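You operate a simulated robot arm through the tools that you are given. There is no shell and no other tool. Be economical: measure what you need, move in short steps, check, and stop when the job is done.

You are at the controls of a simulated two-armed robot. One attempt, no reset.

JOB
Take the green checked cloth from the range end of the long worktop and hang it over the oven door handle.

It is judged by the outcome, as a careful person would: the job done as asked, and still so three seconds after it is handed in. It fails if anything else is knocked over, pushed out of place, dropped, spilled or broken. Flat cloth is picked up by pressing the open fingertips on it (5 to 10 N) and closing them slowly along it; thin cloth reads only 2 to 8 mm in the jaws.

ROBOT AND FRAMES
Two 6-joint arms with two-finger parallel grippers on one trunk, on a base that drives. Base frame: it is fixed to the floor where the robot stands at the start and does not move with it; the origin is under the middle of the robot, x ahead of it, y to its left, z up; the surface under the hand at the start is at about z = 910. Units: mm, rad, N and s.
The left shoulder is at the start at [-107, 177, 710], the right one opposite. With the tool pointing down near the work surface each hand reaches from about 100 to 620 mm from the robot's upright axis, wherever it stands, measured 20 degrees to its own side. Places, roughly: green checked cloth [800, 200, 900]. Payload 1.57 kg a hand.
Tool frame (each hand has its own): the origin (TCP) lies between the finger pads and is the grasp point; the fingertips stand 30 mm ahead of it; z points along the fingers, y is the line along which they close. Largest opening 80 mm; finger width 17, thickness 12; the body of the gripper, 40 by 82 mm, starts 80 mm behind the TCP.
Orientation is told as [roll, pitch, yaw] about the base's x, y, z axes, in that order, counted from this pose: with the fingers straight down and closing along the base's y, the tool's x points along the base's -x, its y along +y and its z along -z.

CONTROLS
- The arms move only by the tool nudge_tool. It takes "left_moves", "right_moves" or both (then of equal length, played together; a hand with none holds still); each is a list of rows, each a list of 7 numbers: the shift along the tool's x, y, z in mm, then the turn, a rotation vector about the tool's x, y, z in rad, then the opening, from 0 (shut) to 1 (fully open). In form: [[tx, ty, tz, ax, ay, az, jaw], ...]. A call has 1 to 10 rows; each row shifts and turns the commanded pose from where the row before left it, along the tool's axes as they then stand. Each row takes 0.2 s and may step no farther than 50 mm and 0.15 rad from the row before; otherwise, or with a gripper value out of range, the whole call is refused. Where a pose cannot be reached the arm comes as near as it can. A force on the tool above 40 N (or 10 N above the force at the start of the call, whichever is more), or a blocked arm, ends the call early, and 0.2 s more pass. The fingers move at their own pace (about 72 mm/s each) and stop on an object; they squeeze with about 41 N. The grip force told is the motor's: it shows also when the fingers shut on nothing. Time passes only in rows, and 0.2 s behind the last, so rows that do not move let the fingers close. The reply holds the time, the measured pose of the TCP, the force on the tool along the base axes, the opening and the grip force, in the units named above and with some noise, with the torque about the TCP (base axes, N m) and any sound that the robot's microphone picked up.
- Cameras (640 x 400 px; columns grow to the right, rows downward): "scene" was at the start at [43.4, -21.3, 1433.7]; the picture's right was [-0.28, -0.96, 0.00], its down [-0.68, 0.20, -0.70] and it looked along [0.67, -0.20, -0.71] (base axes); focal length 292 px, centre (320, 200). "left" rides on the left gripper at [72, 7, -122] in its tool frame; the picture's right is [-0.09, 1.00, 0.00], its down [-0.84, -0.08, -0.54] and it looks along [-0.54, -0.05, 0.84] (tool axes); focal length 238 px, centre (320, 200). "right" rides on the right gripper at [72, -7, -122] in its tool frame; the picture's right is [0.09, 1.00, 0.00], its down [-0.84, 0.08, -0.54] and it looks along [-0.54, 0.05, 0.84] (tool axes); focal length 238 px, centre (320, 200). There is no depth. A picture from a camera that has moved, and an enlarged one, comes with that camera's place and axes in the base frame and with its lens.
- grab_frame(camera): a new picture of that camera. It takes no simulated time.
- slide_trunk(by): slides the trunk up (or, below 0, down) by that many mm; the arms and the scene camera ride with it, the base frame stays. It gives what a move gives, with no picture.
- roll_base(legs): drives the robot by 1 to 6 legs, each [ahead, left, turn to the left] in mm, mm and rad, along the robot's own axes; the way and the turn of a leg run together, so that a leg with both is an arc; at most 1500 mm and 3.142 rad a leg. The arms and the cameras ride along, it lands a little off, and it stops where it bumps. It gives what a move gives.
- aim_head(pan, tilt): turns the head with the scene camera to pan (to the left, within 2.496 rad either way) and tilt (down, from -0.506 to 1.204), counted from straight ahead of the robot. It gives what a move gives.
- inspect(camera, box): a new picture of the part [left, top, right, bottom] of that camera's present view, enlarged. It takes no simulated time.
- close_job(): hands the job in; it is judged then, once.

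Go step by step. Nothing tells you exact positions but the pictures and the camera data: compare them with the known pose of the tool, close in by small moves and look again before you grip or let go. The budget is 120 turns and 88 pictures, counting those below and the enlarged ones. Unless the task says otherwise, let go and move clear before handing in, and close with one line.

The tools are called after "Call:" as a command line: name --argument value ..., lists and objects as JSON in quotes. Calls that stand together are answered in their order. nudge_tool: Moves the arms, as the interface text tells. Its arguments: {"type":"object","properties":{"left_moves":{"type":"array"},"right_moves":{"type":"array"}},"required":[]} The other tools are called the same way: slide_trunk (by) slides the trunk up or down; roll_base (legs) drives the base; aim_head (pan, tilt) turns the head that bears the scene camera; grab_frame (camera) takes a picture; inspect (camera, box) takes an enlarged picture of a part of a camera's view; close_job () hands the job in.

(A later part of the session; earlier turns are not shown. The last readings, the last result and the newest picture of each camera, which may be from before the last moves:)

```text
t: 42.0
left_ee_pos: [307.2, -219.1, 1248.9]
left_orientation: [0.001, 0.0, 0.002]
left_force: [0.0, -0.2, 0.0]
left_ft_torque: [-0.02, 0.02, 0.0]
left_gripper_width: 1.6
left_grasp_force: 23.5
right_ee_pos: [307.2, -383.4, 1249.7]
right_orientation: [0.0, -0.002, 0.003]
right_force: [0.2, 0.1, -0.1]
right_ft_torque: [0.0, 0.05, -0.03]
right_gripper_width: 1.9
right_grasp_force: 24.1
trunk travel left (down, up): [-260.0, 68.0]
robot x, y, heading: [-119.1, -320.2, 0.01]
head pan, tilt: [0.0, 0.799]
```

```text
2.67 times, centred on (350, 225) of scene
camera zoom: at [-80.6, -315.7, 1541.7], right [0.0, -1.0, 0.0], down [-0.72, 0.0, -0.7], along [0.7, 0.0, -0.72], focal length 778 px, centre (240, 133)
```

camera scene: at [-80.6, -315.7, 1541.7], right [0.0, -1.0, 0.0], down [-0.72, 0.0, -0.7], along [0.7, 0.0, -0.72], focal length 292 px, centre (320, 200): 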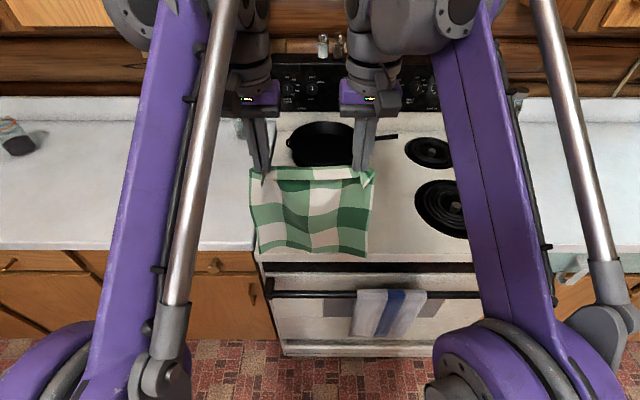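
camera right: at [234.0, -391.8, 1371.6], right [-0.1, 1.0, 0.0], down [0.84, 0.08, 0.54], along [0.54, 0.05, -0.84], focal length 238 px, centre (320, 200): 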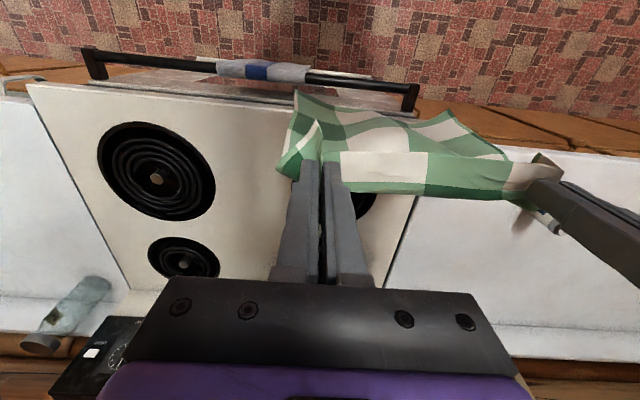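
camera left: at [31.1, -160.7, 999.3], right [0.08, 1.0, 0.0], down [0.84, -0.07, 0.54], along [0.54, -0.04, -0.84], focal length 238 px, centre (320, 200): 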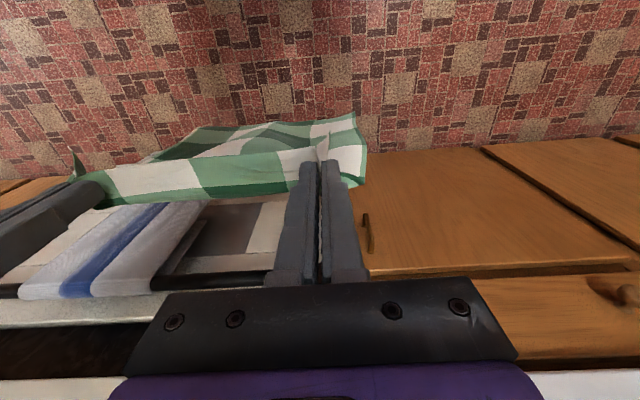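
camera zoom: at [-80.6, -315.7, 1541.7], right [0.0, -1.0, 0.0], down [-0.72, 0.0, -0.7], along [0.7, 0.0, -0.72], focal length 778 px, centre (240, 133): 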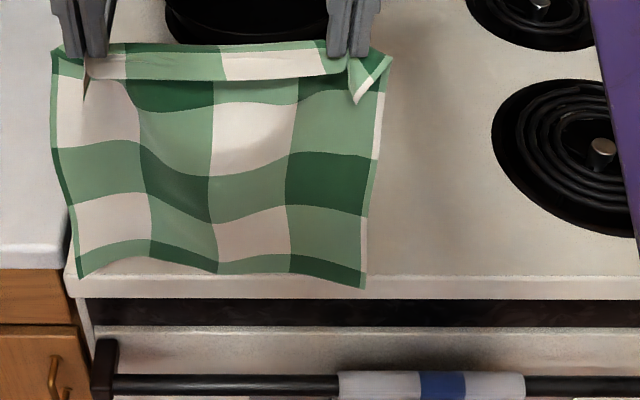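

The bottom edge waves between about x 299 and 318, and the lip front is at about x 338. I'll shift 15 mm ahead and lower until the bottom edge is between the lip and the bar, then check.

Call:
nudge_tool --left_moves '[[-8, 0, 0, 0, 0, 0, 0], [-8, 0, 0, 0, 0, 0, 0], [0, 0, 0, 0, 0, 0, 0], [0, 0, 20, 0, 0, 0, 0], [0, 0, 20, 0, 0, 0, 0], [0, 0, 20, 0, 0, 0, 0], [0, 0, 20, 0, 0, 0, 0], [0, 0, 20, 0, 0, 0, 0], [0, 0, 10, 0, 0, 0, 0]]' --right_moves '[[-8, 0, 0, 0, 0, 0, 0], [-8, 0, 0, 0, 0, 0, 0], [0, 0, 0, 0, 0, 0, 0], [0, 0, 20, 0, 0, 0, 0], [0, 0, 20, 0, 0, 0, 0], [0, 0, 20, 0, 0, 0, 0], [0, 0, 20, 0, 0, 0, 0], [0, 0, 20, 0, 0, 0, 0], [0, 0, 10, 0, 0, 0, 0]]'

Call:
inspect --camera "scene" --box '[230, 190, 470, 340]'

Call:
inspect --camera "right" --box '[220, 0, 540, 200]'

```text
t: 44.0
left_ee_pos: [323.0, -218.0, 1137.6]
left_orientation: [0.001, 0.001, 0.004]
left_force: [-0.1, -0.7, -0.2]
left_ft_torque: [-0.03, 0.06, 0.01]
left_gripper_width: 2.0
left_grasp_force: 23.4
right_ee_pos: [323.4, -383.8, 1140.7]
right_orientation: [0.001, -0.003, 0.002]
right_force: [0.0, -0.1, 0.0]
right_ft_torque: [0.01, 0.01, 0.02]
right_gripper_width: 1.9
right_grasp_force: 23.5
trunk travel left (down, up): [-260.0, 68.0]
robot x, y, heading: [-119.9, -318.0, 0.004]
head pan, tilt: [0.0, 0.799]
```

```text
2.67 times, centred on (350, 265) of scene
camera zoom: at [-80.6, -315.7, 1541.8], right [0.0, -1.0, 0.0], down [-0.72, 0.0, -0.7], along [0.7, 0.0, -0.72], focal length 778 px, centre (240, 27)
```

zoom: 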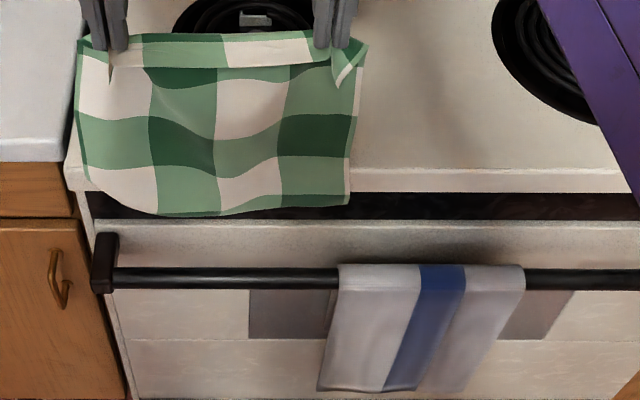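

```text
2.00 times, centred on (380, 100) of right
camera zoom: at [250.2, -391.6, 1262.3], right [-0.1, 1.0, 0.0], down [0.84, 0.08, 0.54], along [0.54, 0.05, -0.84], focal length 477 px, centre (200, 400)
```

zoom: 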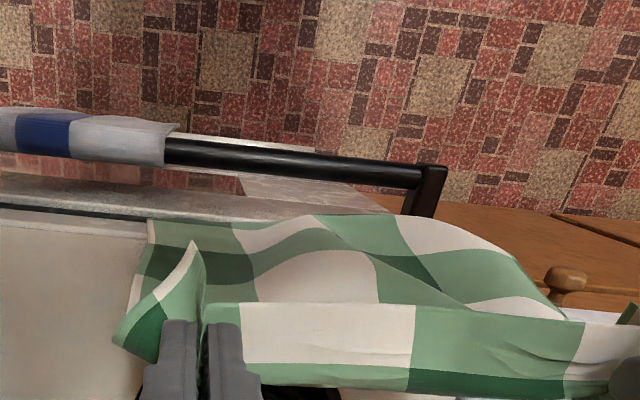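

The right corner appears past the lip, but the left corner looks rounded and may have touched the stove top. I'll check with the left camera and a larger enlargement.

Call:
grab_frame --camera "left"

Call:
inspect --camera "scene" --box '[250, 195, 378, 275]'

```text
54 pictures are left
camera left: at [249.7, -211.7, 1259.6], right [0.09, 1.0, 0.0], down [0.84, -0.07, 0.54], along [0.54, -0.05, -0.84], focal length 238 px, centre (320, 200)
```

left: 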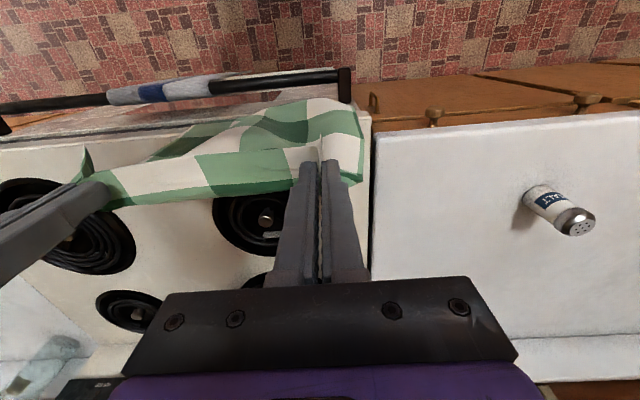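

```text
5.00 times, centred on (314, 235) of scene
camera zoom: at [-80.6, -315.7, 1541.8], right [0.0, -1.0, 0.0], down [-0.72, 0.0, -0.7], along [0.7, 0.0, -0.72], focal length 1459 px, centre (350, 25)
```

zoom: 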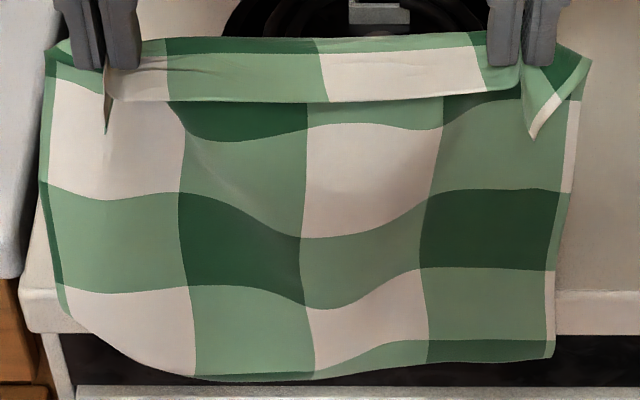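

The left bottom corner has curled onto the stove lip. I'll raise, come back about 14 mm, let it settle, and lower again more slowly.

Call:
nudge_tool --left_moves '[[0, 0, -25, 0, 0, 0, 0], [0, 0, -25, 0, 0, 0, 0], [0, 0, -25, 0, 0, 0, 0], [0, 0, -25, 0, 0, 0, 0], [5, 0, -10, 0, 0, 0, 0], [5, 0, 0, 0, 0, 0, 0], [5, 0, 0, 0, 0, 0, 0], [0, 0, 0, 0, 0, 0, 0], [0, 0, 0, 0, 0, 0, 0], [0, 0, 0, 0, 0, 0, 0]]' --right_moves '[[0, 0, -25, 0, 0, 0, 0], [0, 0, -25, 0, 0, 0, 0], [0, 0, -25, 0, 0, 0, 0], [0, 0, -25, 0, 0, 0, 0], [5, 0, -10, 0, 0, 0, 0], [5, 0, 0, 0, 0, 0, 0], [5, 0, 0, 0, 0, 0, 0], [0, 0, 0, 0, 0, 0, 0], [0, 0, 0, 0, 0, 0, 0], [0, 0, 0, 0, 0, 0, 0]]'

Call:
nudge_tool --left_moves '[[0, 0, 5, 0, 0, 0, 0], [0, 0, 10, 0, 0, 0, 0], [0, 0, 10, 0, 0, 0, 0], [0, 0, 12, 0, 0, 0, 0], [0, 0, 12, 0, 0, 0, 0], [0, 0, 12, 0, 0, 0, 0], [0, 0, 12, 0, 0, 0, 0], [0, 0, 12, 0, 0, 0, 0], [0, 0, 12, 0, 0, 0, 0], [0, 0, 10, 0, 0, 0, 0]]' --right_moves '[[0, 0, 5, 0, 0, 0, 0], [0, 0, 10, 0, 0, 0, 0], [0, 0, 10, 0, 0, 0, 0], [0, 0, 12, 0, 0, 0, 0], [0, 0, 12, 0, 0, 0, 0], [0, 0, 12, 0, 0, 0, 0], [0, 0, 12, 0, 0, 0, 0], [0, 0, 12, 0, 0, 0, 0], [0, 0, 12, 0, 0, 0, 0], [0, 0, 10, 0, 0, 0, 0]]'

Call:
inspect --camera "scene" --box '[230, 190, 390, 290]'

Call:
inspect --camera "right" --box '[220, 0, 540, 200]'

```text
t: 46.2
left_ee_pos: [307.4, -218.6, 1249.1]
left_orientation: [0.0, -0.001, 0.003]
left_force: [-0.4, 0.4, 0.2]
left_ft_torque: [0.0, 0.0, 0.01]
left_gripper_width: 1.9
left_grasp_force: 23.9
right_ee_pos: [307.8, -383.5, 1250.7]
right_orientation: [0.0, -0.002, 0.005]
right_force: [-0.6, -0.5, -0.5]
right_ft_torque: [0.02, 0.03, 0.01]
right_gripper_width: 2.0
right_grasp_force: 23.6
trunk travel left (down, up): [-260.0, 68.0]
robot x, y, heading: [-119.3, -320.4, -0.001]
head pan, tilt: [0.0, 0.799]
```

```text
t: 48.4
left_ee_pos: [308.2, -218.8, 1142.2]
left_orientation: [0.0, 0.001, 0.003]
left_force: [0.4, -0.2, -1.4]
left_ft_torque: [0.01, 0.01, 0.06]
left_gripper_width: 2.0
left_grasp_force: 23.8
right_ee_pos: [308.1, -384.4, 1142.1]
right_orientation: [0.001, -0.001, 0.004]
right_force: [-0.8, -0.3, 0.0]
right_ft_torque: [-0.01, 0.0, 0.02]
right_gripper_width: 2.0
right_grasp_force: 23.6
trunk travel left (down, up): [-260.0, 68.0]
robot x, y, heading: [-118.8, -322.6, 0.002]
head pan, tilt: [0.0, 0.799]
```

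```text
4.00 times, centred on (310, 240) of scene
camera zoom: at [-80.6, -315.7, 1541.8], right [0.0, -1.0, 0.0], down [-0.72, 0.0, -0.7], along [0.7, 0.0, -0.72], focal length 1168 px, centre (360, 40)
```

zoom: 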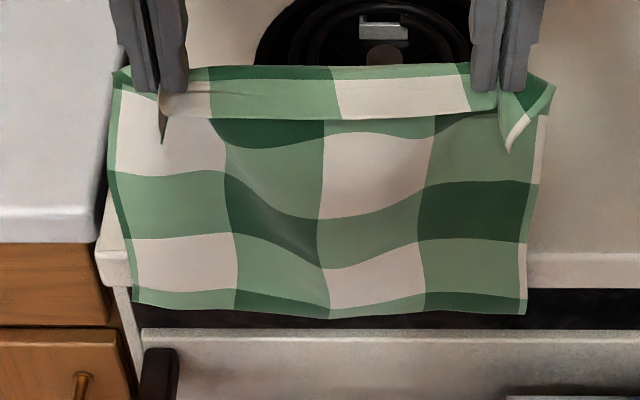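

```text
2.00 times, centred on (380, 100) of right
camera zoom: at [235.3, -391.0, 1264.8], right [-0.1, 1.0, 0.0], down [0.84, 0.08, 0.54], along [0.54, 0.05, -0.84], focal length 477 px, centre (200, 400)
```

zoom: 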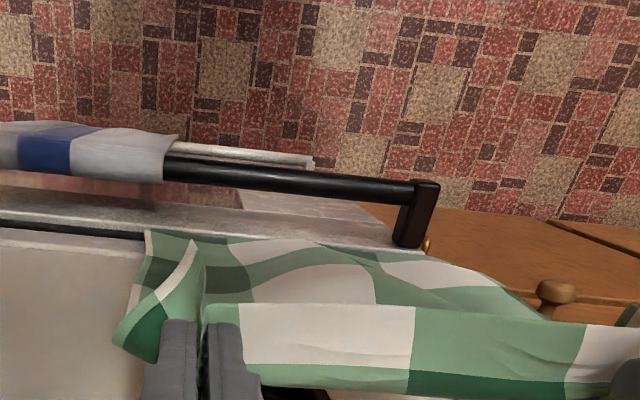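

The bottom edge is free again, hanging straight. It may be swinging, so I'll wait a second and look again.

Call:
nudge_tool --left_moves '[[0, 0, 0, 0, 0, 0, 0], [0, 0, 0, 0, 0, 0, 0], [0, 0, 0, 0, 0, 0, 0], [0, 0, 0, 0, 0, 0, 0], [0, 0, 0, 0, 0, 0, 0], [0, 0, 0, 0, 0, 0, 0], [0, 0, 0, 0, 0, 0, 0]]'

Call:
inspect --camera "scene" --box '[230, 190, 390, 290]'

Call:
inspect --camera "right" --box '[220, 0, 540, 200]'

```text
t: 50.0
left_ee_pos: [307.5, -219.5, 1142.7]
left_orientation: [0.001, 0.001, 0.002]
left_force: [-0.4, -0.5, 0.2]
left_ft_torque: [-0.05, 0.01, -0.02]
left_gripper_width: 2.1
left_grasp_force: 23.3
right_ee_pos: [308.2, -382.4, 1144.0]
right_orientation: [0.001, -0.002, 0.003]
right_force: [-0.1, 0.3, -0.1]
right_ft_torque: [-0.01, -0.01, 0.01]
right_gripper_width: 2.1
right_grasp_force: 23.6
trunk travel left (down, up): [-260.0, 68.0]
robot x, y, heading: [-117.0, -323.9, 0.003]
head pan, tilt: [0.0, 0.799]
```

```text
4.00 times, centred on (310, 240) of scene
camera zoom: at [-80.6, -315.7, 1541.8], right [0.0, -1.0, 0.0], down [-0.72, 0.0, -0.7], along [0.7, 0.0, -0.72], focal length 1168 px, centre (360, 40)
```

zoom: 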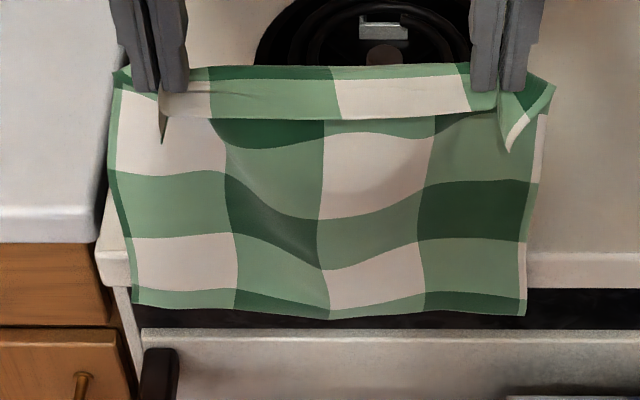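

```text
2.00 times, centred on (380, 100) of right
camera zoom: at [235.4, -391.0, 1264.8], right [-0.1, 1.0, 0.0], down [0.84, 0.08, 0.54], along [0.54, 0.05, -0.84], focal length 477 px, centre (200, 400)
```

zoom: 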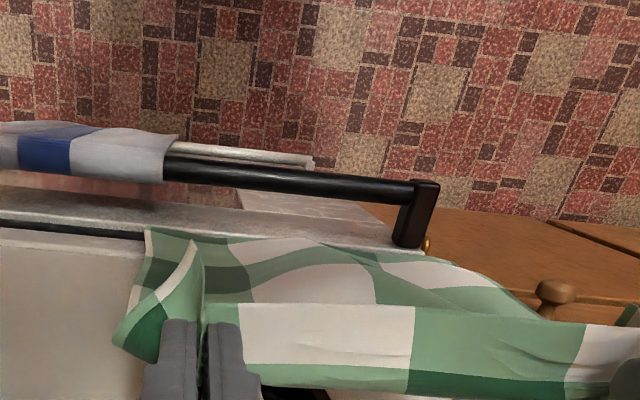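

The cloth is still, and its bottom hangs some 25 mm ahead of the hands, near the lip. I'll ease back 9 mm and lower further in small steps.

Call:
nudge_tool --left_moves '[[3, 0, 0, 0, 0, 0, 0], [3, 0, 0, 0, 0, 0, 0], [3, 0, 0, 0, 0, 0, 0], [0, 0, 0, 0, 0, 0, 0], [0, 0, 8, 0, 0, 0, 0], [0, 0, 8, 0, 0, 0, 0], [0, 0, 8, 0, 0, 0, 0], [0, 0, 8, 0, 0, 0, 0], [0, 0, 8, 0, 0, 0, 0]]' --right_moves '[[3, 0, 0, 0, 0, 0, 0], [3, 0, 0, 0, 0, 0, 0], [3, 0, 0, 0, 0, 0, 0], [0, 0, 0, 0, 0, 0, 0], [0, 0, 8, 0, 0, 0, 0], [0, 0, 8, 0, 0, 0, 0], [0, 0, 8, 0, 0, 0, 0], [0, 0, 8, 0, 0, 0, 0], [0, 0, 8, 0, 0, 0, 0]]'

Call:
inspect --camera "scene" --box '[230, 200, 390, 300]'

Call:
inspect --camera "right" --box '[220, 0, 540, 200]'

```text
t: 52.0
left_ee_pos: [299.1, -218.2, 1101.3]
left_orientation: [-0.001, 0.0, 0.003]
left_force: [-0.5, -1.0, -0.5]
left_ft_torque: [-0.07, 0.01, 0.01]
left_gripper_width: 2.0
left_grasp_force: 23.7
right_ee_pos: [300.9, -385.1, 1101.9]
right_orientation: [-0.001, -0.002, 0.004]
right_force: [0.1, 0.4, 0.2]
right_ft_torque: [0.03, -0.03, 0.0]
right_gripper_width: 2.2
right_grasp_force: 23.5
trunk travel left (down, up): [-260.0, 68.0]
robot x, y, heading: [-118.7, -318.9, 0.0]
head pan, tilt: [0.0, 0.799]
```

```text
4.00 times, centred on (310, 250) of scene
camera zoom: at [-80.5, -315.7, 1541.8], right [0.0, -1.0, 0.0], down [-0.72, 0.0, -0.7], along [0.7, 0.0, -0.72], focal length 1168 px, centre (360, 0)
```

zoom: 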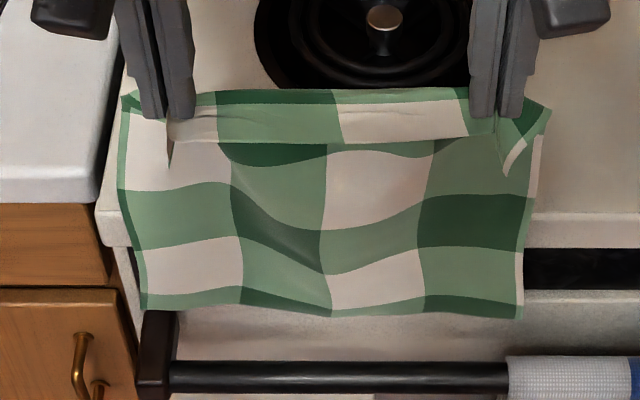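

```text
2.00 times, centred on (380, 100) of right
camera zoom: at [226.3, -392.6, 1224.0], right [-0.1, 1.0, 0.0], down [0.84, 0.08, 0.54], along [0.54, 0.05, -0.84], focal length 477 px, centre (200, 400)
```

zoom: 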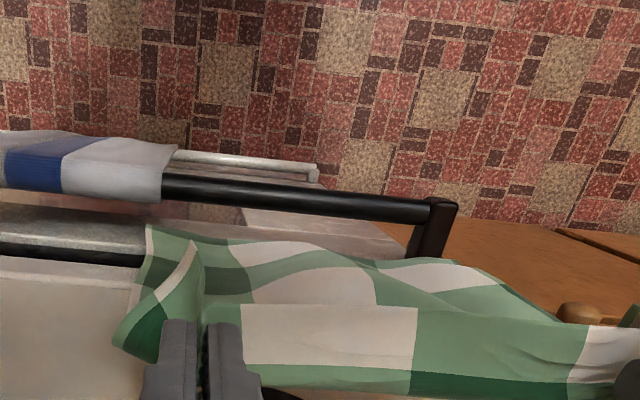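

The bottom edge is at about x 323–330, z 813: behind the bar and in front of the door. I'll continue straight down.

Call:
nudge_tool --left_moves '[[0, 0, 8, 0, 0, 0, 0], [0, 0, 8, 0, 0, 0, 0], [0, 0, 8, 0, 0, 0, 0], [0, 0, 8, 0, 0, 0, 0], [0, 0, 8, 0, 0, 0, 0], [0, 0, 8, 0, 0, 0, 0], [0, 0, 8, 0, 0, 0, 0]]' --right_moves '[[0, 0, 8, 0, 0, 0, 0], [0, 0, 8, 0, 0, 0, 0], [0, 0, 8, 0, 0, 0, 0], [0, 0, 8, 0, 0, 0, 0], [0, 0, 8, 0, 0, 0, 0], [0, 0, 8, 0, 0, 0, 0], [0, 0, 8, 0, 0, 0, 0]]'

Call:
inspect --camera "scene" --box '[230, 220, 390, 320]'

Call:
inspect --camera "right" --box '[220, 0, 540, 200]'

```text
t: 53.6
left_ee_pos: [298.8, -219.6, 1044.7]
left_orientation: [0.001, -0.001, 0.002]
left_force: [-0.4, -0.6, 0.4]
left_ft_torque: [-0.04, -0.01, -0.02]
left_gripper_width: 2.0
left_grasp_force: 23.5
right_ee_pos: [300.1, -384.7, 1048.5]
right_orientation: [-0.001, -0.001, 0.004]
right_force: [0.4, 1.6, -0.3]
right_ft_torque: [-0.03, -0.01, 0.01]
right_gripper_width: 1.9
right_grasp_force: 23.9
trunk travel left (down, up): [-260.0, 68.0]
robot x, y, heading: [-115.6, -319.3, 0.006]
head pan, tilt: [0.0, 0.799]
```

```text
4.00 times, centred on (310, 270) of scene
camera zoom: at [-80.5, -315.7, 1541.8], right [0.0, -1.0, 0.0], down [-0.72, 0.0, -0.7], along [0.7, 0.0, -0.72], focal length 1168 px, centre (360, -80)
```

zoom: 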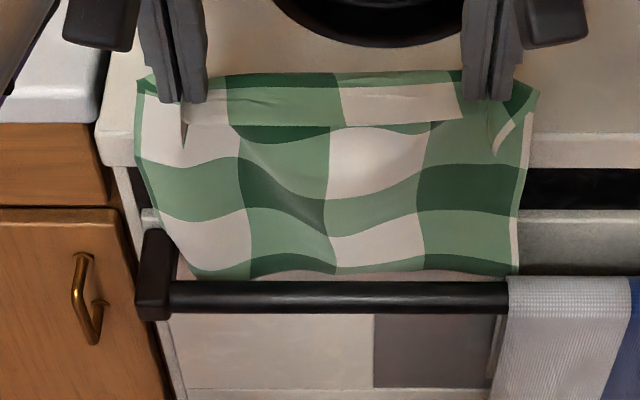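

```text
2.00 times, centred on (380, 100) of right
camera zoom: at [226.7, -392.4, 1168.9], right [-0.1, 1.0, 0.0], down [0.84, 0.08, 0.54], along [0.54, 0.05, -0.84], focal length 477 px, centre (200, 400)
```

zoom: 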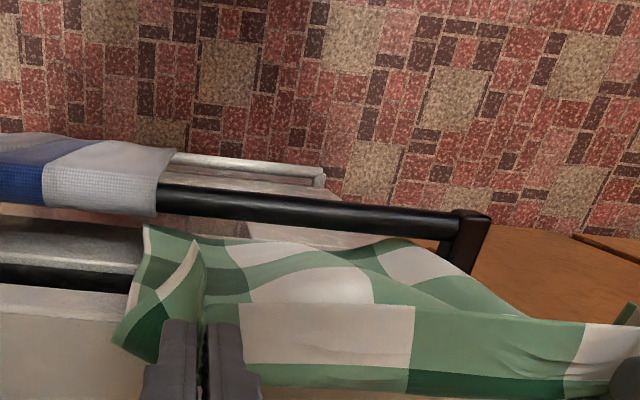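

The left bottom corner has snagged on the handle's bracket. I'll raise again and bring the hands closer together, so that the cloth fits between the bracket and the towel.

Call:
nudge_tool --left_moves '[[0, 0, -15, 0, 0, 0, 0], [0, 0, -20, 0, 0, 0, 0], [0, 0, -20, 0, 0, 0, 0], [0, -4, -8, 0, 0, 0, 0], [0, -4, 0, 0, 0, 0, 0], [0, -4, 0, 0, 0, 0, 0], [0, -3, 0, 0, 0, 0, 0], [0, 0, 0, 0, 0, 0, 0], [0, 0, 0, 0, 0, 0, 0], [0, 0, 0, 0, 0, 0, 0]]' --right_moves '[[0, 0, -15, 0, 0, 0, 0], [0, 0, -20, 0, 0, 0, 0], [0, 0, -20, 0, 0, 0, 0], [0, 2, -8, 0, 0, 0, 0], [0, 2, 0, 0, 0, 0, 0], [0, 2, 0, 0, 0, 0, 0], [0, 1, 0, 0, 0, 0, 0], [0, 0, 0, 0, 0, 0, 0], [0, 0, 0, 0, 0, 0, 0], [0, 0, 0, 0, 0, 0, 0]]'

Call:
inspect --camera "scene" --box '[230, 200, 390, 300]'

Call:
inspect --camera "right" --box '[220, 0, 540, 200]'

```text
t: 55.8
left_ee_pos: [299.7, -233.6, 1108.3]
left_orientation: [0.001, -0.001, 0.004]
left_force: [-0.5, -0.5, 0.9]
left_ft_torque: [0.01, -0.03, 0.01]
left_gripper_width: 2.0
left_grasp_force: 23.4
right_ee_pos: [299.5, -377.0, 1108.8]
right_orientation: [0.0, -0.001, 0.003]
right_force: [0.4, -0.9, -0.7]
right_ft_torque: [0.01, 0.01, 0.01]
right_gripper_width: 1.9
right_grasp_force: 23.6
trunk travel left (down, up): [-260.0, 68.0]
robot x, y, heading: [-121.3, -316.6, 0.001]
head pan, tilt: [0.0, 0.799]
```

```text
4.00 times, centred on (310, 250) of scene
camera zoom: at [-80.6, -315.7, 1541.8], right [0.0, -1.0, 0.0], down [-0.72, 0.0, -0.7], along [0.7, 0.0, -0.72], focal length 1168 px, centre (360, 0)
```

zoom: 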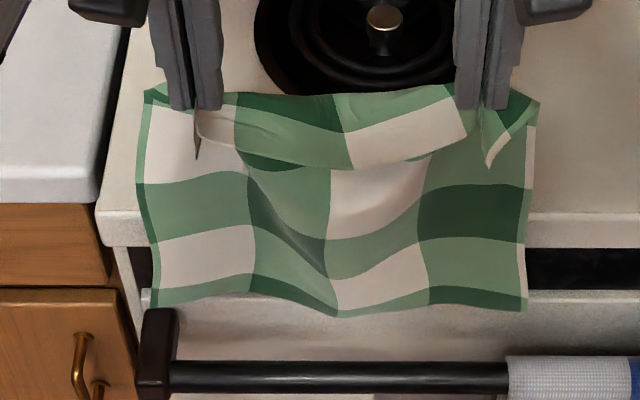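

```text
2.00 times, centred on (380, 100) of right
camera zoom: at [225.9, -384.7, 1231.4], right [-0.1, 1.0, 0.0], down [0.84, 0.08, 0.54], along [0.54, 0.05, -0.84], focal length 477 px, centre (200, 400)
```

zoom: 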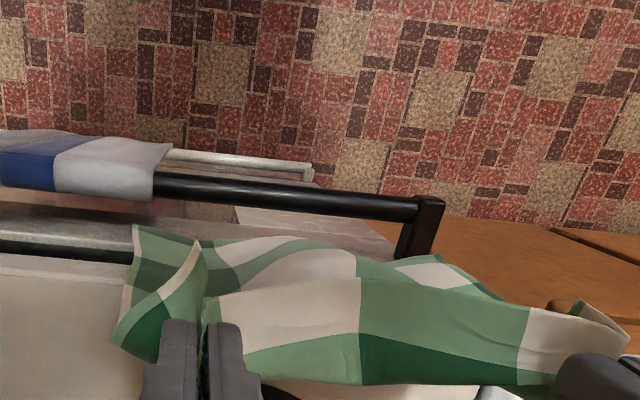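

The bottom edge stays quite flat but is still about 250 mm wide, for a free span of 234 mm. I'll bring each hand another 14 mm inward.

Call:
nudge_tool --left_moves '[[0, -4, 0, 0, 0, 0, 0], [0, -4, 0, 0, 0, 0, 0], [0, -4, 0, 0, 0, 0, 0], [0, -3, 0, 0, 0, 0, 0], [0, 0, 0, 0, 0, 0, 0], [0, 0, 0, 0, 0, 0, 0], [0, 0, 0, 0, 0, 0, 0]]' --right_moves '[[0, 4, 0, 0, 0, 0, 0], [0, 4, 0, 0, 0, 0, 0], [0, 4, 0, 0, 0, 0, 0], [0, 3, 0, 0, 0, 0, 0], [0, 0, 0, 0, 0, 0, 0], [0, 0, 0, 0, 0, 0, 0], [0, 0, 0, 0, 0, 0, 0]]'

Call:
inspect --camera "scene" --box '[230, 200, 390, 300]'

Call:
inspect --camera "right" --box '[220, 0, 540, 200]'

```text
t: 57.4
left_ee_pos: [298.5, -249.8, 1109.1]
left_orientation: [0.001, 0.0, 0.003]
left_force: [0.7, 0.1, 0.4]
left_ft_torque: [0.02, 0.0, 0.0]
left_gripper_width: 1.9
left_grasp_force: 24.2
right_ee_pos: [298.9, -361.6, 1108.3]
right_orientation: [0.001, -0.003, 0.003]
right_force: [-1.2, -0.9, 0.4]
right_ft_torque: [0.0, -0.01, -0.03]
right_gripper_width: 2.0
right_grasp_force: 23.5
trunk travel left (down, up): [-260.0, 68.0]
robot x, y, heading: [-118.2, -317.2, 0.01]
head pan, tilt: [0.0, 0.799]
```

```text
4.00 times, centred on (310, 250) of scene
camera zoom: at [-80.6, -315.7, 1541.8], right [0.0, -1.0, 0.0], down [-0.72, 0.0, -0.7], along [0.7, 0.0, -0.72], focal length 1168 px, centre (360, 0)
```

zoom: 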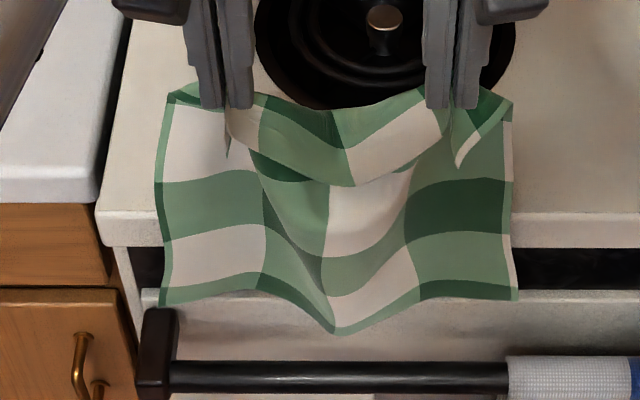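

```text
2.00 times, centred on (380, 100) of right
camera zoom: at [226.2, -369.7, 1231.4], right [-0.1, 1.0, 0.0], down [0.84, 0.08, 0.54], along [0.54, 0.05, -0.84], focal length 477 px, centre (200, 400)
```

zoom: 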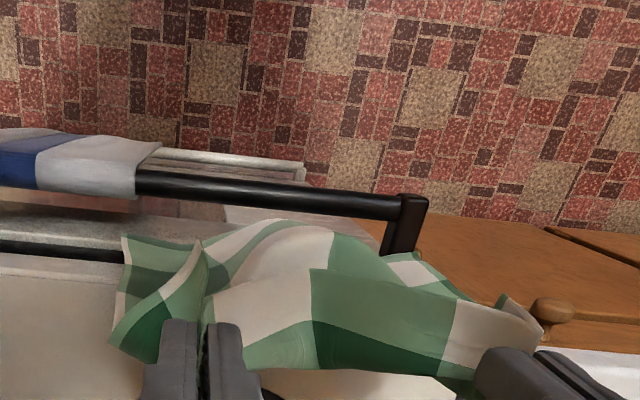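

Too much gather pushes the middle forward without narrowing the bottom. I'll go to a middle spacing, shifted a little right, so the left corner clears the bracket.

Call:
nudge_tool --left_moves '[[-1, 1, 0, 0, 0, 0, 0], [-1, 1, 0, 0, 0, 0, 0], [-1, 0, 0, 0, 0, 0, 0], [0, 0, 0, 0, 0, 0, 0], [0, 0, 0, 0, 0, 0, 0], [0, 0, 0, 0, 0, 0, 0], [0, 0, 0, 0, 0, 0, 0], [0, 0, 0, 0, 0, 0, 0]]' --right_moves '[[-1, -4, 0, 0, 0, 0, 0], [-1, -4, 0, 0, 0, 0, 0], [-1, -4, 0, 0, 0, 0, 0], [0, -4, 0, 0, 0, 0, 0], [0, 0, 0, 0, 0, 0, 0], [0, 0, 0, 0, 0, 0, 0], [0, 0, 0, 0, 0, 0, 0], [0, 0, 0, 0, 0, 0, 0]]'

Call:
inspect --camera "scene" --box '[230, 200, 390, 300]'

```text
t: 59.2
left_ee_pos: [301.6, -246.6, 1108.8]
left_orientation: [0.0, 0.0, 0.004]
left_force: [0.3, 0.5, -0.2]
left_ft_torque: [-0.01, -0.06, -0.04]
left_gripper_width: 1.8
left_grasp_force: 23.5
right_ee_pos: [302.9, -378.7, 1109.4]
right_orientation: [0.001, -0.003, 0.004]
right_force: [0.3, 0.2, -0.7]
right_ft_torque: [0.0, 0.0, 0.0]
right_gripper_width: 1.8
right_grasp_force: 23.2
trunk travel left (down, up): [-260.0, 68.0]
robot x, y, heading: [-116.2, -318.7, -0.002]
head pan, tilt: [0.0, 0.799]
```

```text
4.00 times, centred on (310, 250) of scene
camera zoom: at [-80.6, -315.7, 1541.8], right [0.0, -1.0, 0.0], down [-0.72, 0.0, -0.7], along [0.7, 0.0, -0.72], focal length 1168 px, centre (360, 0)
```

zoom: 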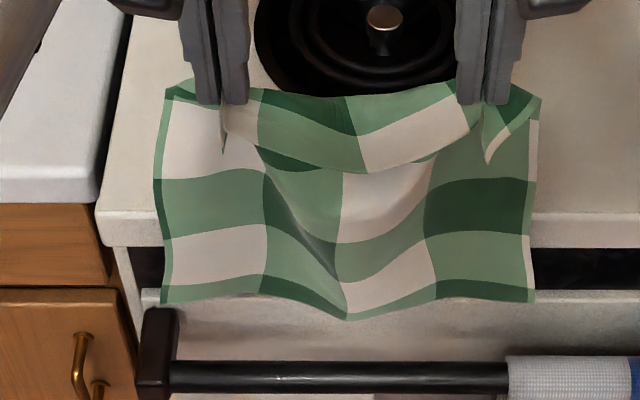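

Now the corners sit at x of about 331 and the middle at about 319, which fits the gap, but the left corner would still land on the bracket. I'll shift both hands 17 mm right; a slight overlap with the towel's edge is harmless.

Call:
nudge_tool --left_moves '[[0, -4, 0, 0, 0, 0, 0], [0, -5, 0, 0, 0, 0, 0], [0, -5, 0, 0, 0, 0, 0], [0, -5, 0, 0, 0, 0, 0], [0, 0, 0, 0, 0, 0, 0], [0, 0, 0, 0, 0, 0, 0], [0, 0, 0, 0, 0, 0, 0], [0, 0, 0, 0, 0, 0, 0]]' --right_moves '[[0, -3, 0, 0, 0, 0, 0], [0, -4, 0, 0, 0, 0, 0], [0, -4, 0, 0, 0, 0, 0], [0, -2, 0, 0, 0, 0, 0], [0, 0, 0, 0, 0, 0, 0], [0, 0, 0, 0, 0, 0, 0], [0, 0, 0, 0, 0, 0, 0], [0, 0, 0, 0, 0, 0, 0]]'

Call:
inspect --camera "scene" --box '[230, 200, 390, 300]'

Call:
grab_frame --camera "left"

```text
t: 61.0
left_ee_pos: [303.2, -264.9, 1109.3]
left_orientation: [0.0, 0.0, 0.003]
left_force: [0.0, -0.3, 0.0]
left_ft_torque: [-0.02, 0.01, 0.0]
left_gripper_width: 1.9
left_grasp_force: 23.8
right_ee_pos: [301.8, -391.8, 1111.2]
right_orientation: [0.001, -0.004, 0.004]
right_force: [-0.8, 0.5, 0.4]
right_ft_torque: [0.03, 0.01, 0.01]
right_gripper_width: 1.9
right_grasp_force: 23.1
trunk travel left (down, up): [-260.0, 68.0]
robot x, y, heading: [-118.3, -315.4, 0.002]
head pan, tilt: [0.0, 0.799]
```

```text
4.00 times, centred on (310, 250) of scene
camera zoom: at [-80.6, -315.7, 1541.8], right [0.0, -1.0, 0.0], down [-0.72, 0.0, -0.7], along [0.7, 0.0, -0.72], focal length 1168 px, centre (360, 0)
```

zoom: 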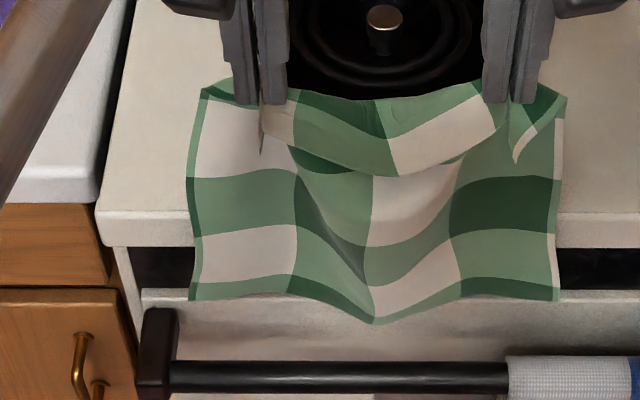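

```text
38 pictures are left
camera left: at [229.6, -258.8, 1229.6], right [0.09, 1.0, 0.0], down [0.84, -0.07, 0.54], along [0.54, -0.05, -0.84], focal length 238 px, centre (320, 200)
```

left: 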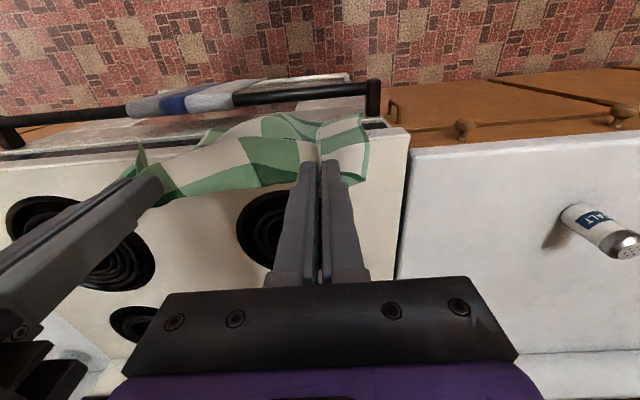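

The left corner now clears the bracket with some room. I'll shift 5 mm back and lower the bottom edge behind the bar.

Call:
nudge_tool --left_moves '[[0, 3, 0, 0, 0, 0, 0], [0, 2, 0, 0, 0, 0, 0], [0, 0, 8, 0, 0, 0, 0], [0, 0, 8, 0, 0, 0, 0], [0, 0, 8, 0, 0, 0, 0], [0, 0, 8, 0, 0, 0, 0], [0, 0, 8, 0, 0, 0, 0], [0, 0, 8, 0, 0, 0, 0], [0, 0, 8, 0, 0, 0, 0], [0, 0, 8, 0, 0, 0, 0]]' --right_moves '[[0, 3, 0, 0, 0, 0, 0], [0, 2, 0, 0, 0, 0, 0], [0, 0, 8, 0, 0, 0, 0], [0, 0, 8, 0, 0, 0, 0], [0, 0, 8, 0, 0, 0, 0], [0, 0, 8, 0, 0, 0, 0], [0, 0, 8, 0, 0, 0, 0], [0, 0, 8, 0, 0, 0, 0], [0, 0, 8, 0, 0, 0, 0], [0, 0, 8, 0, 0, 0, 0]]'

Call:
inspect --camera "scene" --box '[230, 220, 390, 320]'

Call:
inspect --camera "right" --box '[220, 0, 540, 200]'

```text
t: 63.2
left_ee_pos: [301.3, -260.5, 1044.2]
left_orientation: [0.002, -0.001, 0.004]
left_force: [-0.1, -0.3, -0.3]
left_ft_torque: [0.01, -0.03, 0.02]
left_gripper_width: 1.9
left_grasp_force: 23.6
right_ee_pos: [301.5, -387.6, 1044.1]
right_orientation: [0.0, -0.001, 0.004]
right_force: [0.3, -0.3, 0.5]
right_ft_torque: [0.01, 0.01, 0.04]
right_gripper_width: 1.9
right_grasp_force: 24.0
trunk travel left (down, up): [-260.0, 68.0]
robot x, y, heading: [-115.3, -317.5, 0.004]
head pan, tilt: [0.0, 0.799]
```

```text
4.00 times, centred on (310, 270) of scene
camera zoom: at [-80.5, -315.7, 1541.8], right [0.0, -1.0, 0.0], down [-0.72, 0.0, -0.7], along [0.7, 0.0, -0.72], focal length 1168 px, centre (360, -80)
```

zoom: 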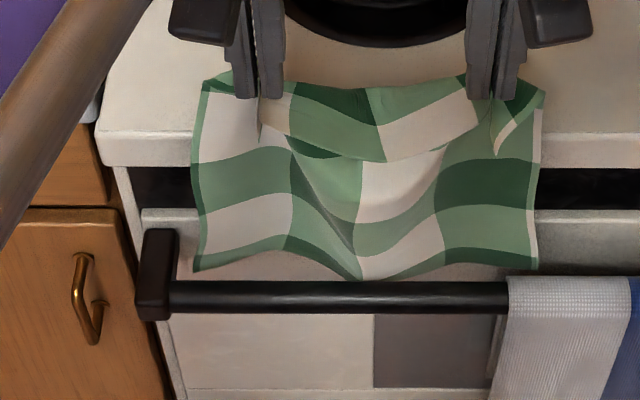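

```text
2.00 times, centred on (380, 100) of right
camera zoom: at [228.7, -394.8, 1166.9], right [-0.1, 1.0, 0.0], down [0.84, 0.08, 0.54], along [0.54, 0.05, -0.84], focal length 477 px, centre (200, 400)
```

zoom: 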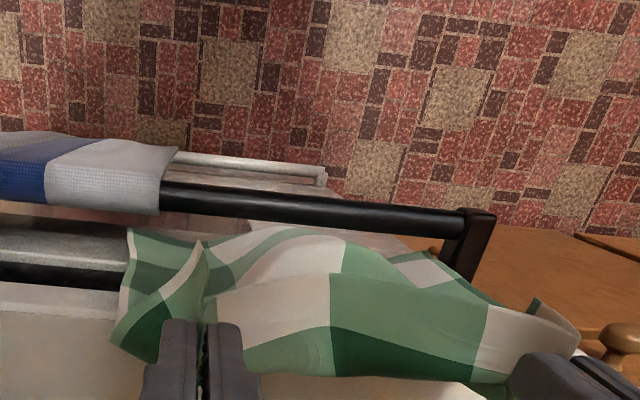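

The whole bottom edge is free and passing behind the bar. I'll continue down to about TCP z 965.

Call:
nudge_tool --left_moves '[[0, 0, 8, 0, 0, 0, 0], [0, 0, 8, 0, 0, 0, 0], [0, 0, 8, 0, 0, 0, 0], [0, 0, 8, 0, 0, 0, 0], [0, 0, 8, 0, 0, 0, 0], [0, 0, 0, 0, 0, 0, 0]]' --right_moves '[[0, 0, 8, 0, 0, 0, 0], [0, 0, 8, 0, 0, 0, 0], [0, 0, 8, 0, 0, 0, 0], [0, 0, 8, 0, 0, 0, 0], [0, 0, 8, 0, 0, 0, 0], [0, 0, 0, 0, 0, 0, 0]]'

Call:
inspect --camera "scene" --box '[230, 220, 390, 320]'

```text
t: 64.6
left_ee_pos: [300.3, -259.5, 1004.8]
left_orientation: [-0.001, 0.0, 0.003]
left_force: [-0.9, 0.6, 0.1]
left_ft_torque: [-0.01, 0.03, 0.0]
left_gripper_width: 2.0
left_grasp_force: 22.8
right_ee_pos: [302.7, -385.3, 1005.3]
right_orientation: [0.001, -0.002, 0.004]
right_force: [0.3, -0.1, -0.3]
right_ft_torque: [-0.03, -0.03, -0.02]
right_gripper_width: 2.2
right_grasp_force: 23.8
trunk travel left (down, up): [-260.0, 68.0]
robot x, y, heading: [-120.7, -315.5, 0.002]
head pan, tilt: [0.0, 0.799]
```

```text
4.00 times, centred on (310, 270) of scene
camera zoom: at [-80.6, -315.7, 1541.8], right [0.0, -1.0, 0.0], down [-0.72, 0.0, -0.7], along [0.7, 0.0, -0.72], focal length 1168 px, centre (360, -80)
```

zoom: 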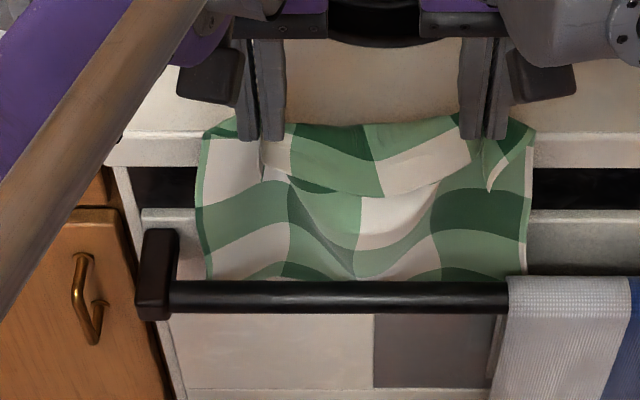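

The whole edge is behind the bar. I'll lower another 65 mm and check before drawing the top over to the front.

Call:
nudge_tool --left_moves '[[0, 0, 8, 0, 0, 0, 0], [0, 0, 8, 0, 0, 0, 0], [0, 0, 8, 0, 0, 0, 0], [0, 0, 8, 0, 0, 0, 0], [0, 0, 8, 0, 0, 0, 0], [0, 0, 8, 0, 0, 0, 0], [0, 0, 8, 0, 0, 0, 0], [0, 0, 8, 0, 0, 0, 0], [0, 0, 0, 0, 0, 0, 0]]' --right_moves '[[0, 0, 8, 0, 0, 0, 0], [0, 0, 8, 0, 0, 0, 0], [0, 0, 8, 0, 0, 0, 0], [0, 0, 8, 0, 0, 0, 0], [0, 0, 8, 0, 0, 0, 0], [0, 0, 8, 0, 0, 0, 0], [0, 0, 8, 0, 0, 0, 0], [0, 0, 8, 0, 0, 0, 0], [0, 0, 0, 0, 0, 0, 0]]'

Call:
inspect --camera "scene" --box '[230, 220, 390, 320]'

```text
t: 66.6
left_ee_pos: [302.6, -262.4, 941.4]
left_orientation: [-0.001, -0.002, 0.003]
left_force: [-0.8, 0.0, 0.0]
left_ft_torque: [-0.02, 0.0, -0.01]
left_gripper_width: 1.9
left_grasp_force: 23.3
right_ee_pos: [301.5, -386.7, 942.4]
right_orientation: [0.001, -0.003, 0.005]
right_force: [-0.4, -0.7, -0.3]
right_ft_torque: [0.01, -0.01, 0.0]
right_gripper_width: 2.0
right_grasp_force: 23.4
trunk travel left (down, up): [-260.0, 68.0]
robot x, y, heading: [-117.1, -317.7, 0.001]
head pan, tilt: [0.0, 0.799]
```

```text
4.00 times, centred on (310, 270) of scene
camera zoom: at [-80.7, -315.7, 1541.8], right [0.0, -1.0, 0.0], down [-0.72, 0.0, -0.7], along [0.7, 0.0, -0.72], focal length 1168 px, centre (360, -80)
```

zoom: 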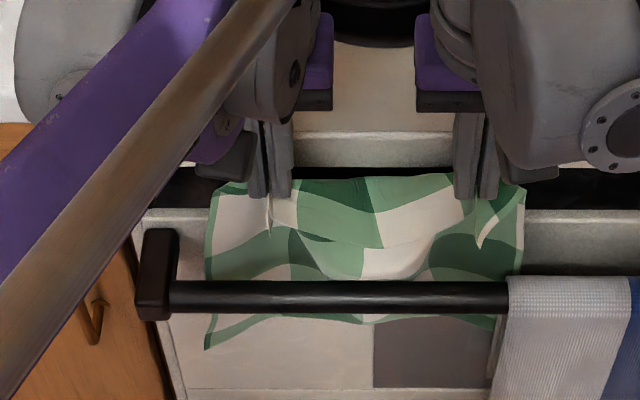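

The cloth's lower half now hangs behind the bar. I'll draw the held edge toward me over the bar and down in front.

Call:
nudge_tool --left_moves '[[14, 0, 4, 0, 0, 0, 0], [14, 0, 7, 0, 0, 0, 0], [14, 0, 10, 0, 0, 0, 0], [12, 0, 13, 0, 0, 0, 0], [12, 0, 14, 0, 0, 0, 0], [11, 0, 14, 0, 0, 0, 0], [6, 0, 16, 0, 0, 0, 0], [4, 0, 17, 0, 0, 0, 0], [0, 0, 17, 0, 0, 0, 0]]' --right_moves '[[14, 0, 4, 0, 0, 0, 0], [14, 0, 7, 0, 0, 0, 0], [14, 0, 10, 0, 0, 0, 0], [12, 0, 13, 0, 0, 0, 0], [12, 0, 14, 0, 0, 0, 0], [11, 0, 14, 0, 0, 0, 0], [6, 0, 16, 0, 0, 0, 0], [4, 0, 17, 0, 0, 0, 0], [0, 0, 17, 0, 0, 0, 0]]'

Call:
grab_frame --camera "scene"

Call:
grab_frame --camera "right"

```text
t: 68.6
left_ee_pos: [217.4, -260.5, 830.9]
left_orientation: [-0.001, 0.0, 0.002]
left_force: [1.5, 0.4, 0.2]
left_ft_torque: [0.0, 0.0, 0.01]
left_gripper_width: 2.0
left_grasp_force: 23.5
right_ee_pos: [214.8, -386.1, 829.1]
right_orientation: [-0.002, -0.002, 0.004]
right_force: [0.0, 0.2, 0.0]
right_ft_torque: [-0.01, -0.01, 0.0]
right_gripper_width: 1.9
right_grasp_force: 24.2
trunk travel left (down, up): [-260.0, 68.0]
robot x, y, heading: [-118.1, -317.8, 0.003]
head pan, tilt: [0.0, 0.799]
```

```text
33 pictures are left
camera scene: at [-79.7, -315.7, 1541.8], right [0.0, -1.0, 0.0], down [-0.72, 0.0, -0.7], along [0.7, 0.0, -0.72], focal length 292 px, centre (320, 200)
```

scene: 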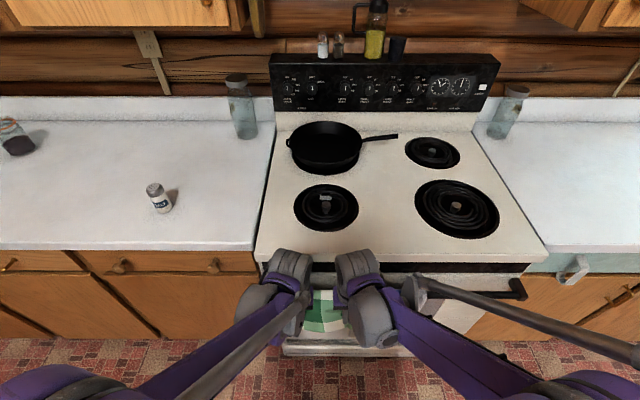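

```text
32 pictures are left
camera right: at [142.8, -393.6, 951.4], right [-0.1, 1.0, 0.0], down [0.84, 0.08, 0.54], along [0.54, 0.05, -0.84], focal length 238 px, centre (320, 200)
```

right: 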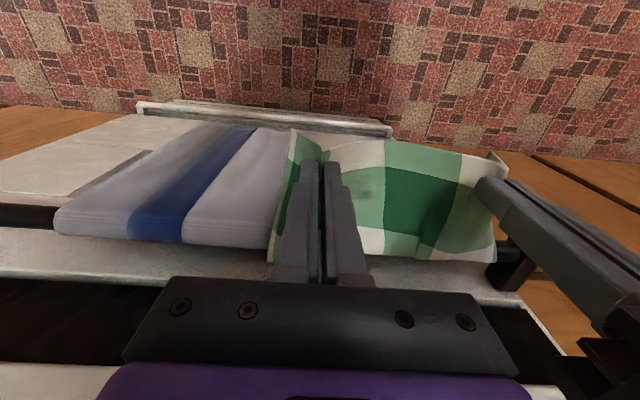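

It's draped over the bar. I'll lower the held edge another 75 mm, keeping clear of the bar, then let go.

Call:
nudge_tool --left_moves '[[0, 0, 15, 0, 0, 0, 0], [0, 0, 15, 0, 0, 0, 0], [0, 0, 15, 0, 0, 0, 0], [0, 0, 15, 0, 0, 0, 0], [-5, 0, 15, 0, 0, 0, 0], [-5, 0, 0, 0, 0, 0, 0], [0, 0, 0, 0, 0, 0, 0]]' --right_moves '[[0, 0, 15, 0, 0, 0, 0], [0, 0, 15, 0, 0, 0, 0], [0, 0, 15, 0, 0, 0, 0], [0, 0, 15, 0, 0, 0, 0], [-5, 0, 15, 0, 0, 0, 0], [-5, 0, 0, 0, 0, 0, 0], [0, 0, 0, 0, 0, 0, 0]]'

Call:
grab_frame --camera "right"

Call:
grab_frame --camera "left"

```text
t: 70.2
left_ee_pos: [225.1, -259.7, 754.6]
left_orientation: [-0.001, 0.0, 0.004]
left_force: [-0.2, 0.4, -0.1]
left_ft_torque: [-0.02, 0.01, 0.01]
left_gripper_width: 2.0
left_grasp_force: 24.0
right_ee_pos: [225.3, -385.7, 755.8]
right_orientation: [-0.001, -0.001, 0.002]
right_force: [-0.2, -1.1, -0.3]
right_ft_torque: [0.01, 0.01, -0.01]
right_gripper_width: 2.0
right_grasp_force: 23.5
trunk travel left (down, up): [-260.0, 68.0]
robot x, y, heading: [-117.6, -316.5, 0.004]
head pan, tilt: [0.0, 0.799]
```

```text
31 pictures are left
camera right: at [153.0, -393.6, 877.0], right [-0.1, 1.0, 0.0], down [0.84, 0.08, 0.54], along [0.54, 0.05, -0.84], focal length 238 px, centre (320, 200)
```

right: 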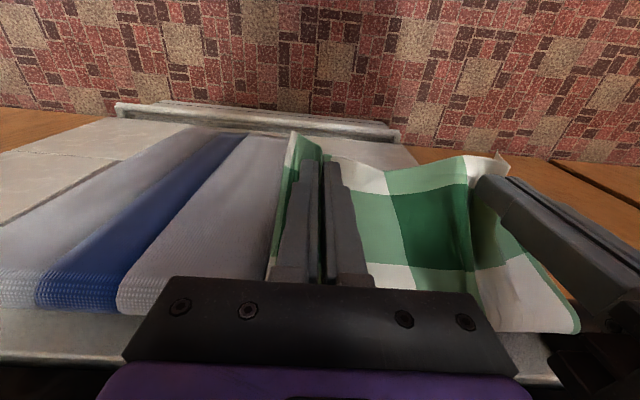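

```text
30 pictures are left
camera left: at [152.5, -252.8, 875.7], right [0.09, 1.0, 0.0], down [0.84, -0.07, 0.54], along [0.54, -0.05, -0.84], focal length 238 px, centre (320, 200)
```

left: 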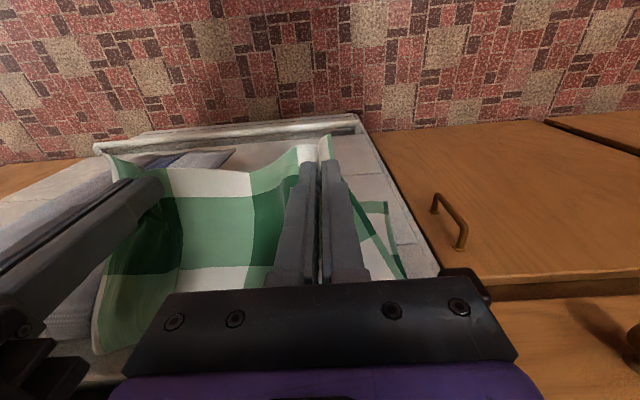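

The cloth hangs over the bar, back half behind and front half held. I'll spread the left hand a little to smooth it, then open the jaws slowly.

Call:
nudge_tool --left_moves '[[0, 5, 0, 0, 0, 0, 0], [0, 5, 0, 0, 0, 0, 0], [0, 5, 0, 0, 0, 0, 0], [-4, 5, 0, 0, 0, 0, 0], [-4, 0, 3, 0, 0, 0, 0], [0, 0, 0, 0, 0, 0, 0.08], [0, 0, 0, 0, 0, 0, 0.16], [0, 0, 0, 0, 0, 0, 0.25], [0, 0, 0, 0, 0, 0, 0.35], [0, 0, 0, 0, 0, 0, 0.4]]' --right_moves '[[0, 0, 0, 0, 0, 0, 0], [0, 0, 0, 0, 0, 0, 0], [0, 0, 0, 0, 0, 0, 0], [-4, 0, 0, 0, 0, 0, 0], [-4, 0, 3, 0, 0, 0, 0], [0, 0, 0, 0, 0, 0, 0.08], [0, 0, 0, 0, 0, 0, 0.16], [0, 0, 0, 0, 0, 0, 0.25], [0, 0, 0, 0, 0, 0, 0.35], [0, 0, 0, 0, 0, 0, 0.4]]'

Call:
grab_frame --camera "right"

Call:
grab_frame --camera "left"

```text
t: 72.4
left_ee_pos: [232.5, -241.4, 751.6]
left_orientation: [0.001, 0.0, 0.003]
left_force: [-0.6, -0.1, 1.1]
left_ft_torque: [0.01, 0.01, 0.01]
left_gripper_width: 32.1
left_grasp_force: 0.0
right_ee_pos: [233.0, -386.2, 752.2]
right_orientation: [0.001, 0.0, 0.004]
right_force: [0.2, -0.3, 0.4]
right_ft_torque: [0.04, 0.0, -0.01]
right_gripper_width: 31.9
right_grasp_force: 0.1
trunk travel left (down, up): [-260.0, 68.0]
robot x, y, heading: [-118.8, -319.4, -0.0]
head pan, tilt: [0.0, 0.799]
```

```text
29 pictures are left
camera right: at [161.1, -394.2, 873.8], right [-0.1, 1.0, 0.0], down [0.84, 0.08, 0.54], along [0.54, 0.05, -0.84], focal length 238 px, centre (320, 200)
```

right: 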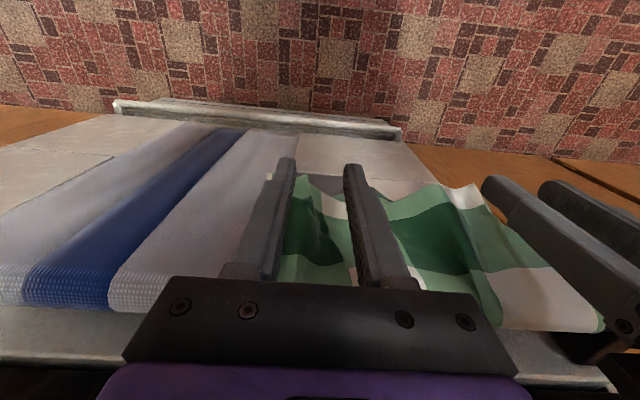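

```text
28 pictures are left
camera left: at [160.6, -233.9, 872.3], right [0.09, 1.0, 0.0], down [0.84, -0.07, 0.54], along [0.54, -0.05, -0.84], focal length 238 px, centre (320, 200)
```

left: 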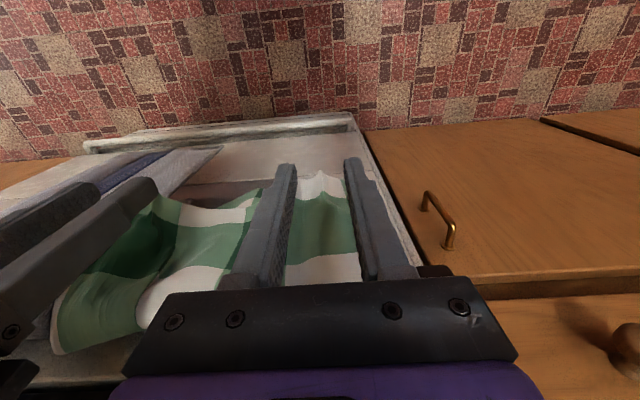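

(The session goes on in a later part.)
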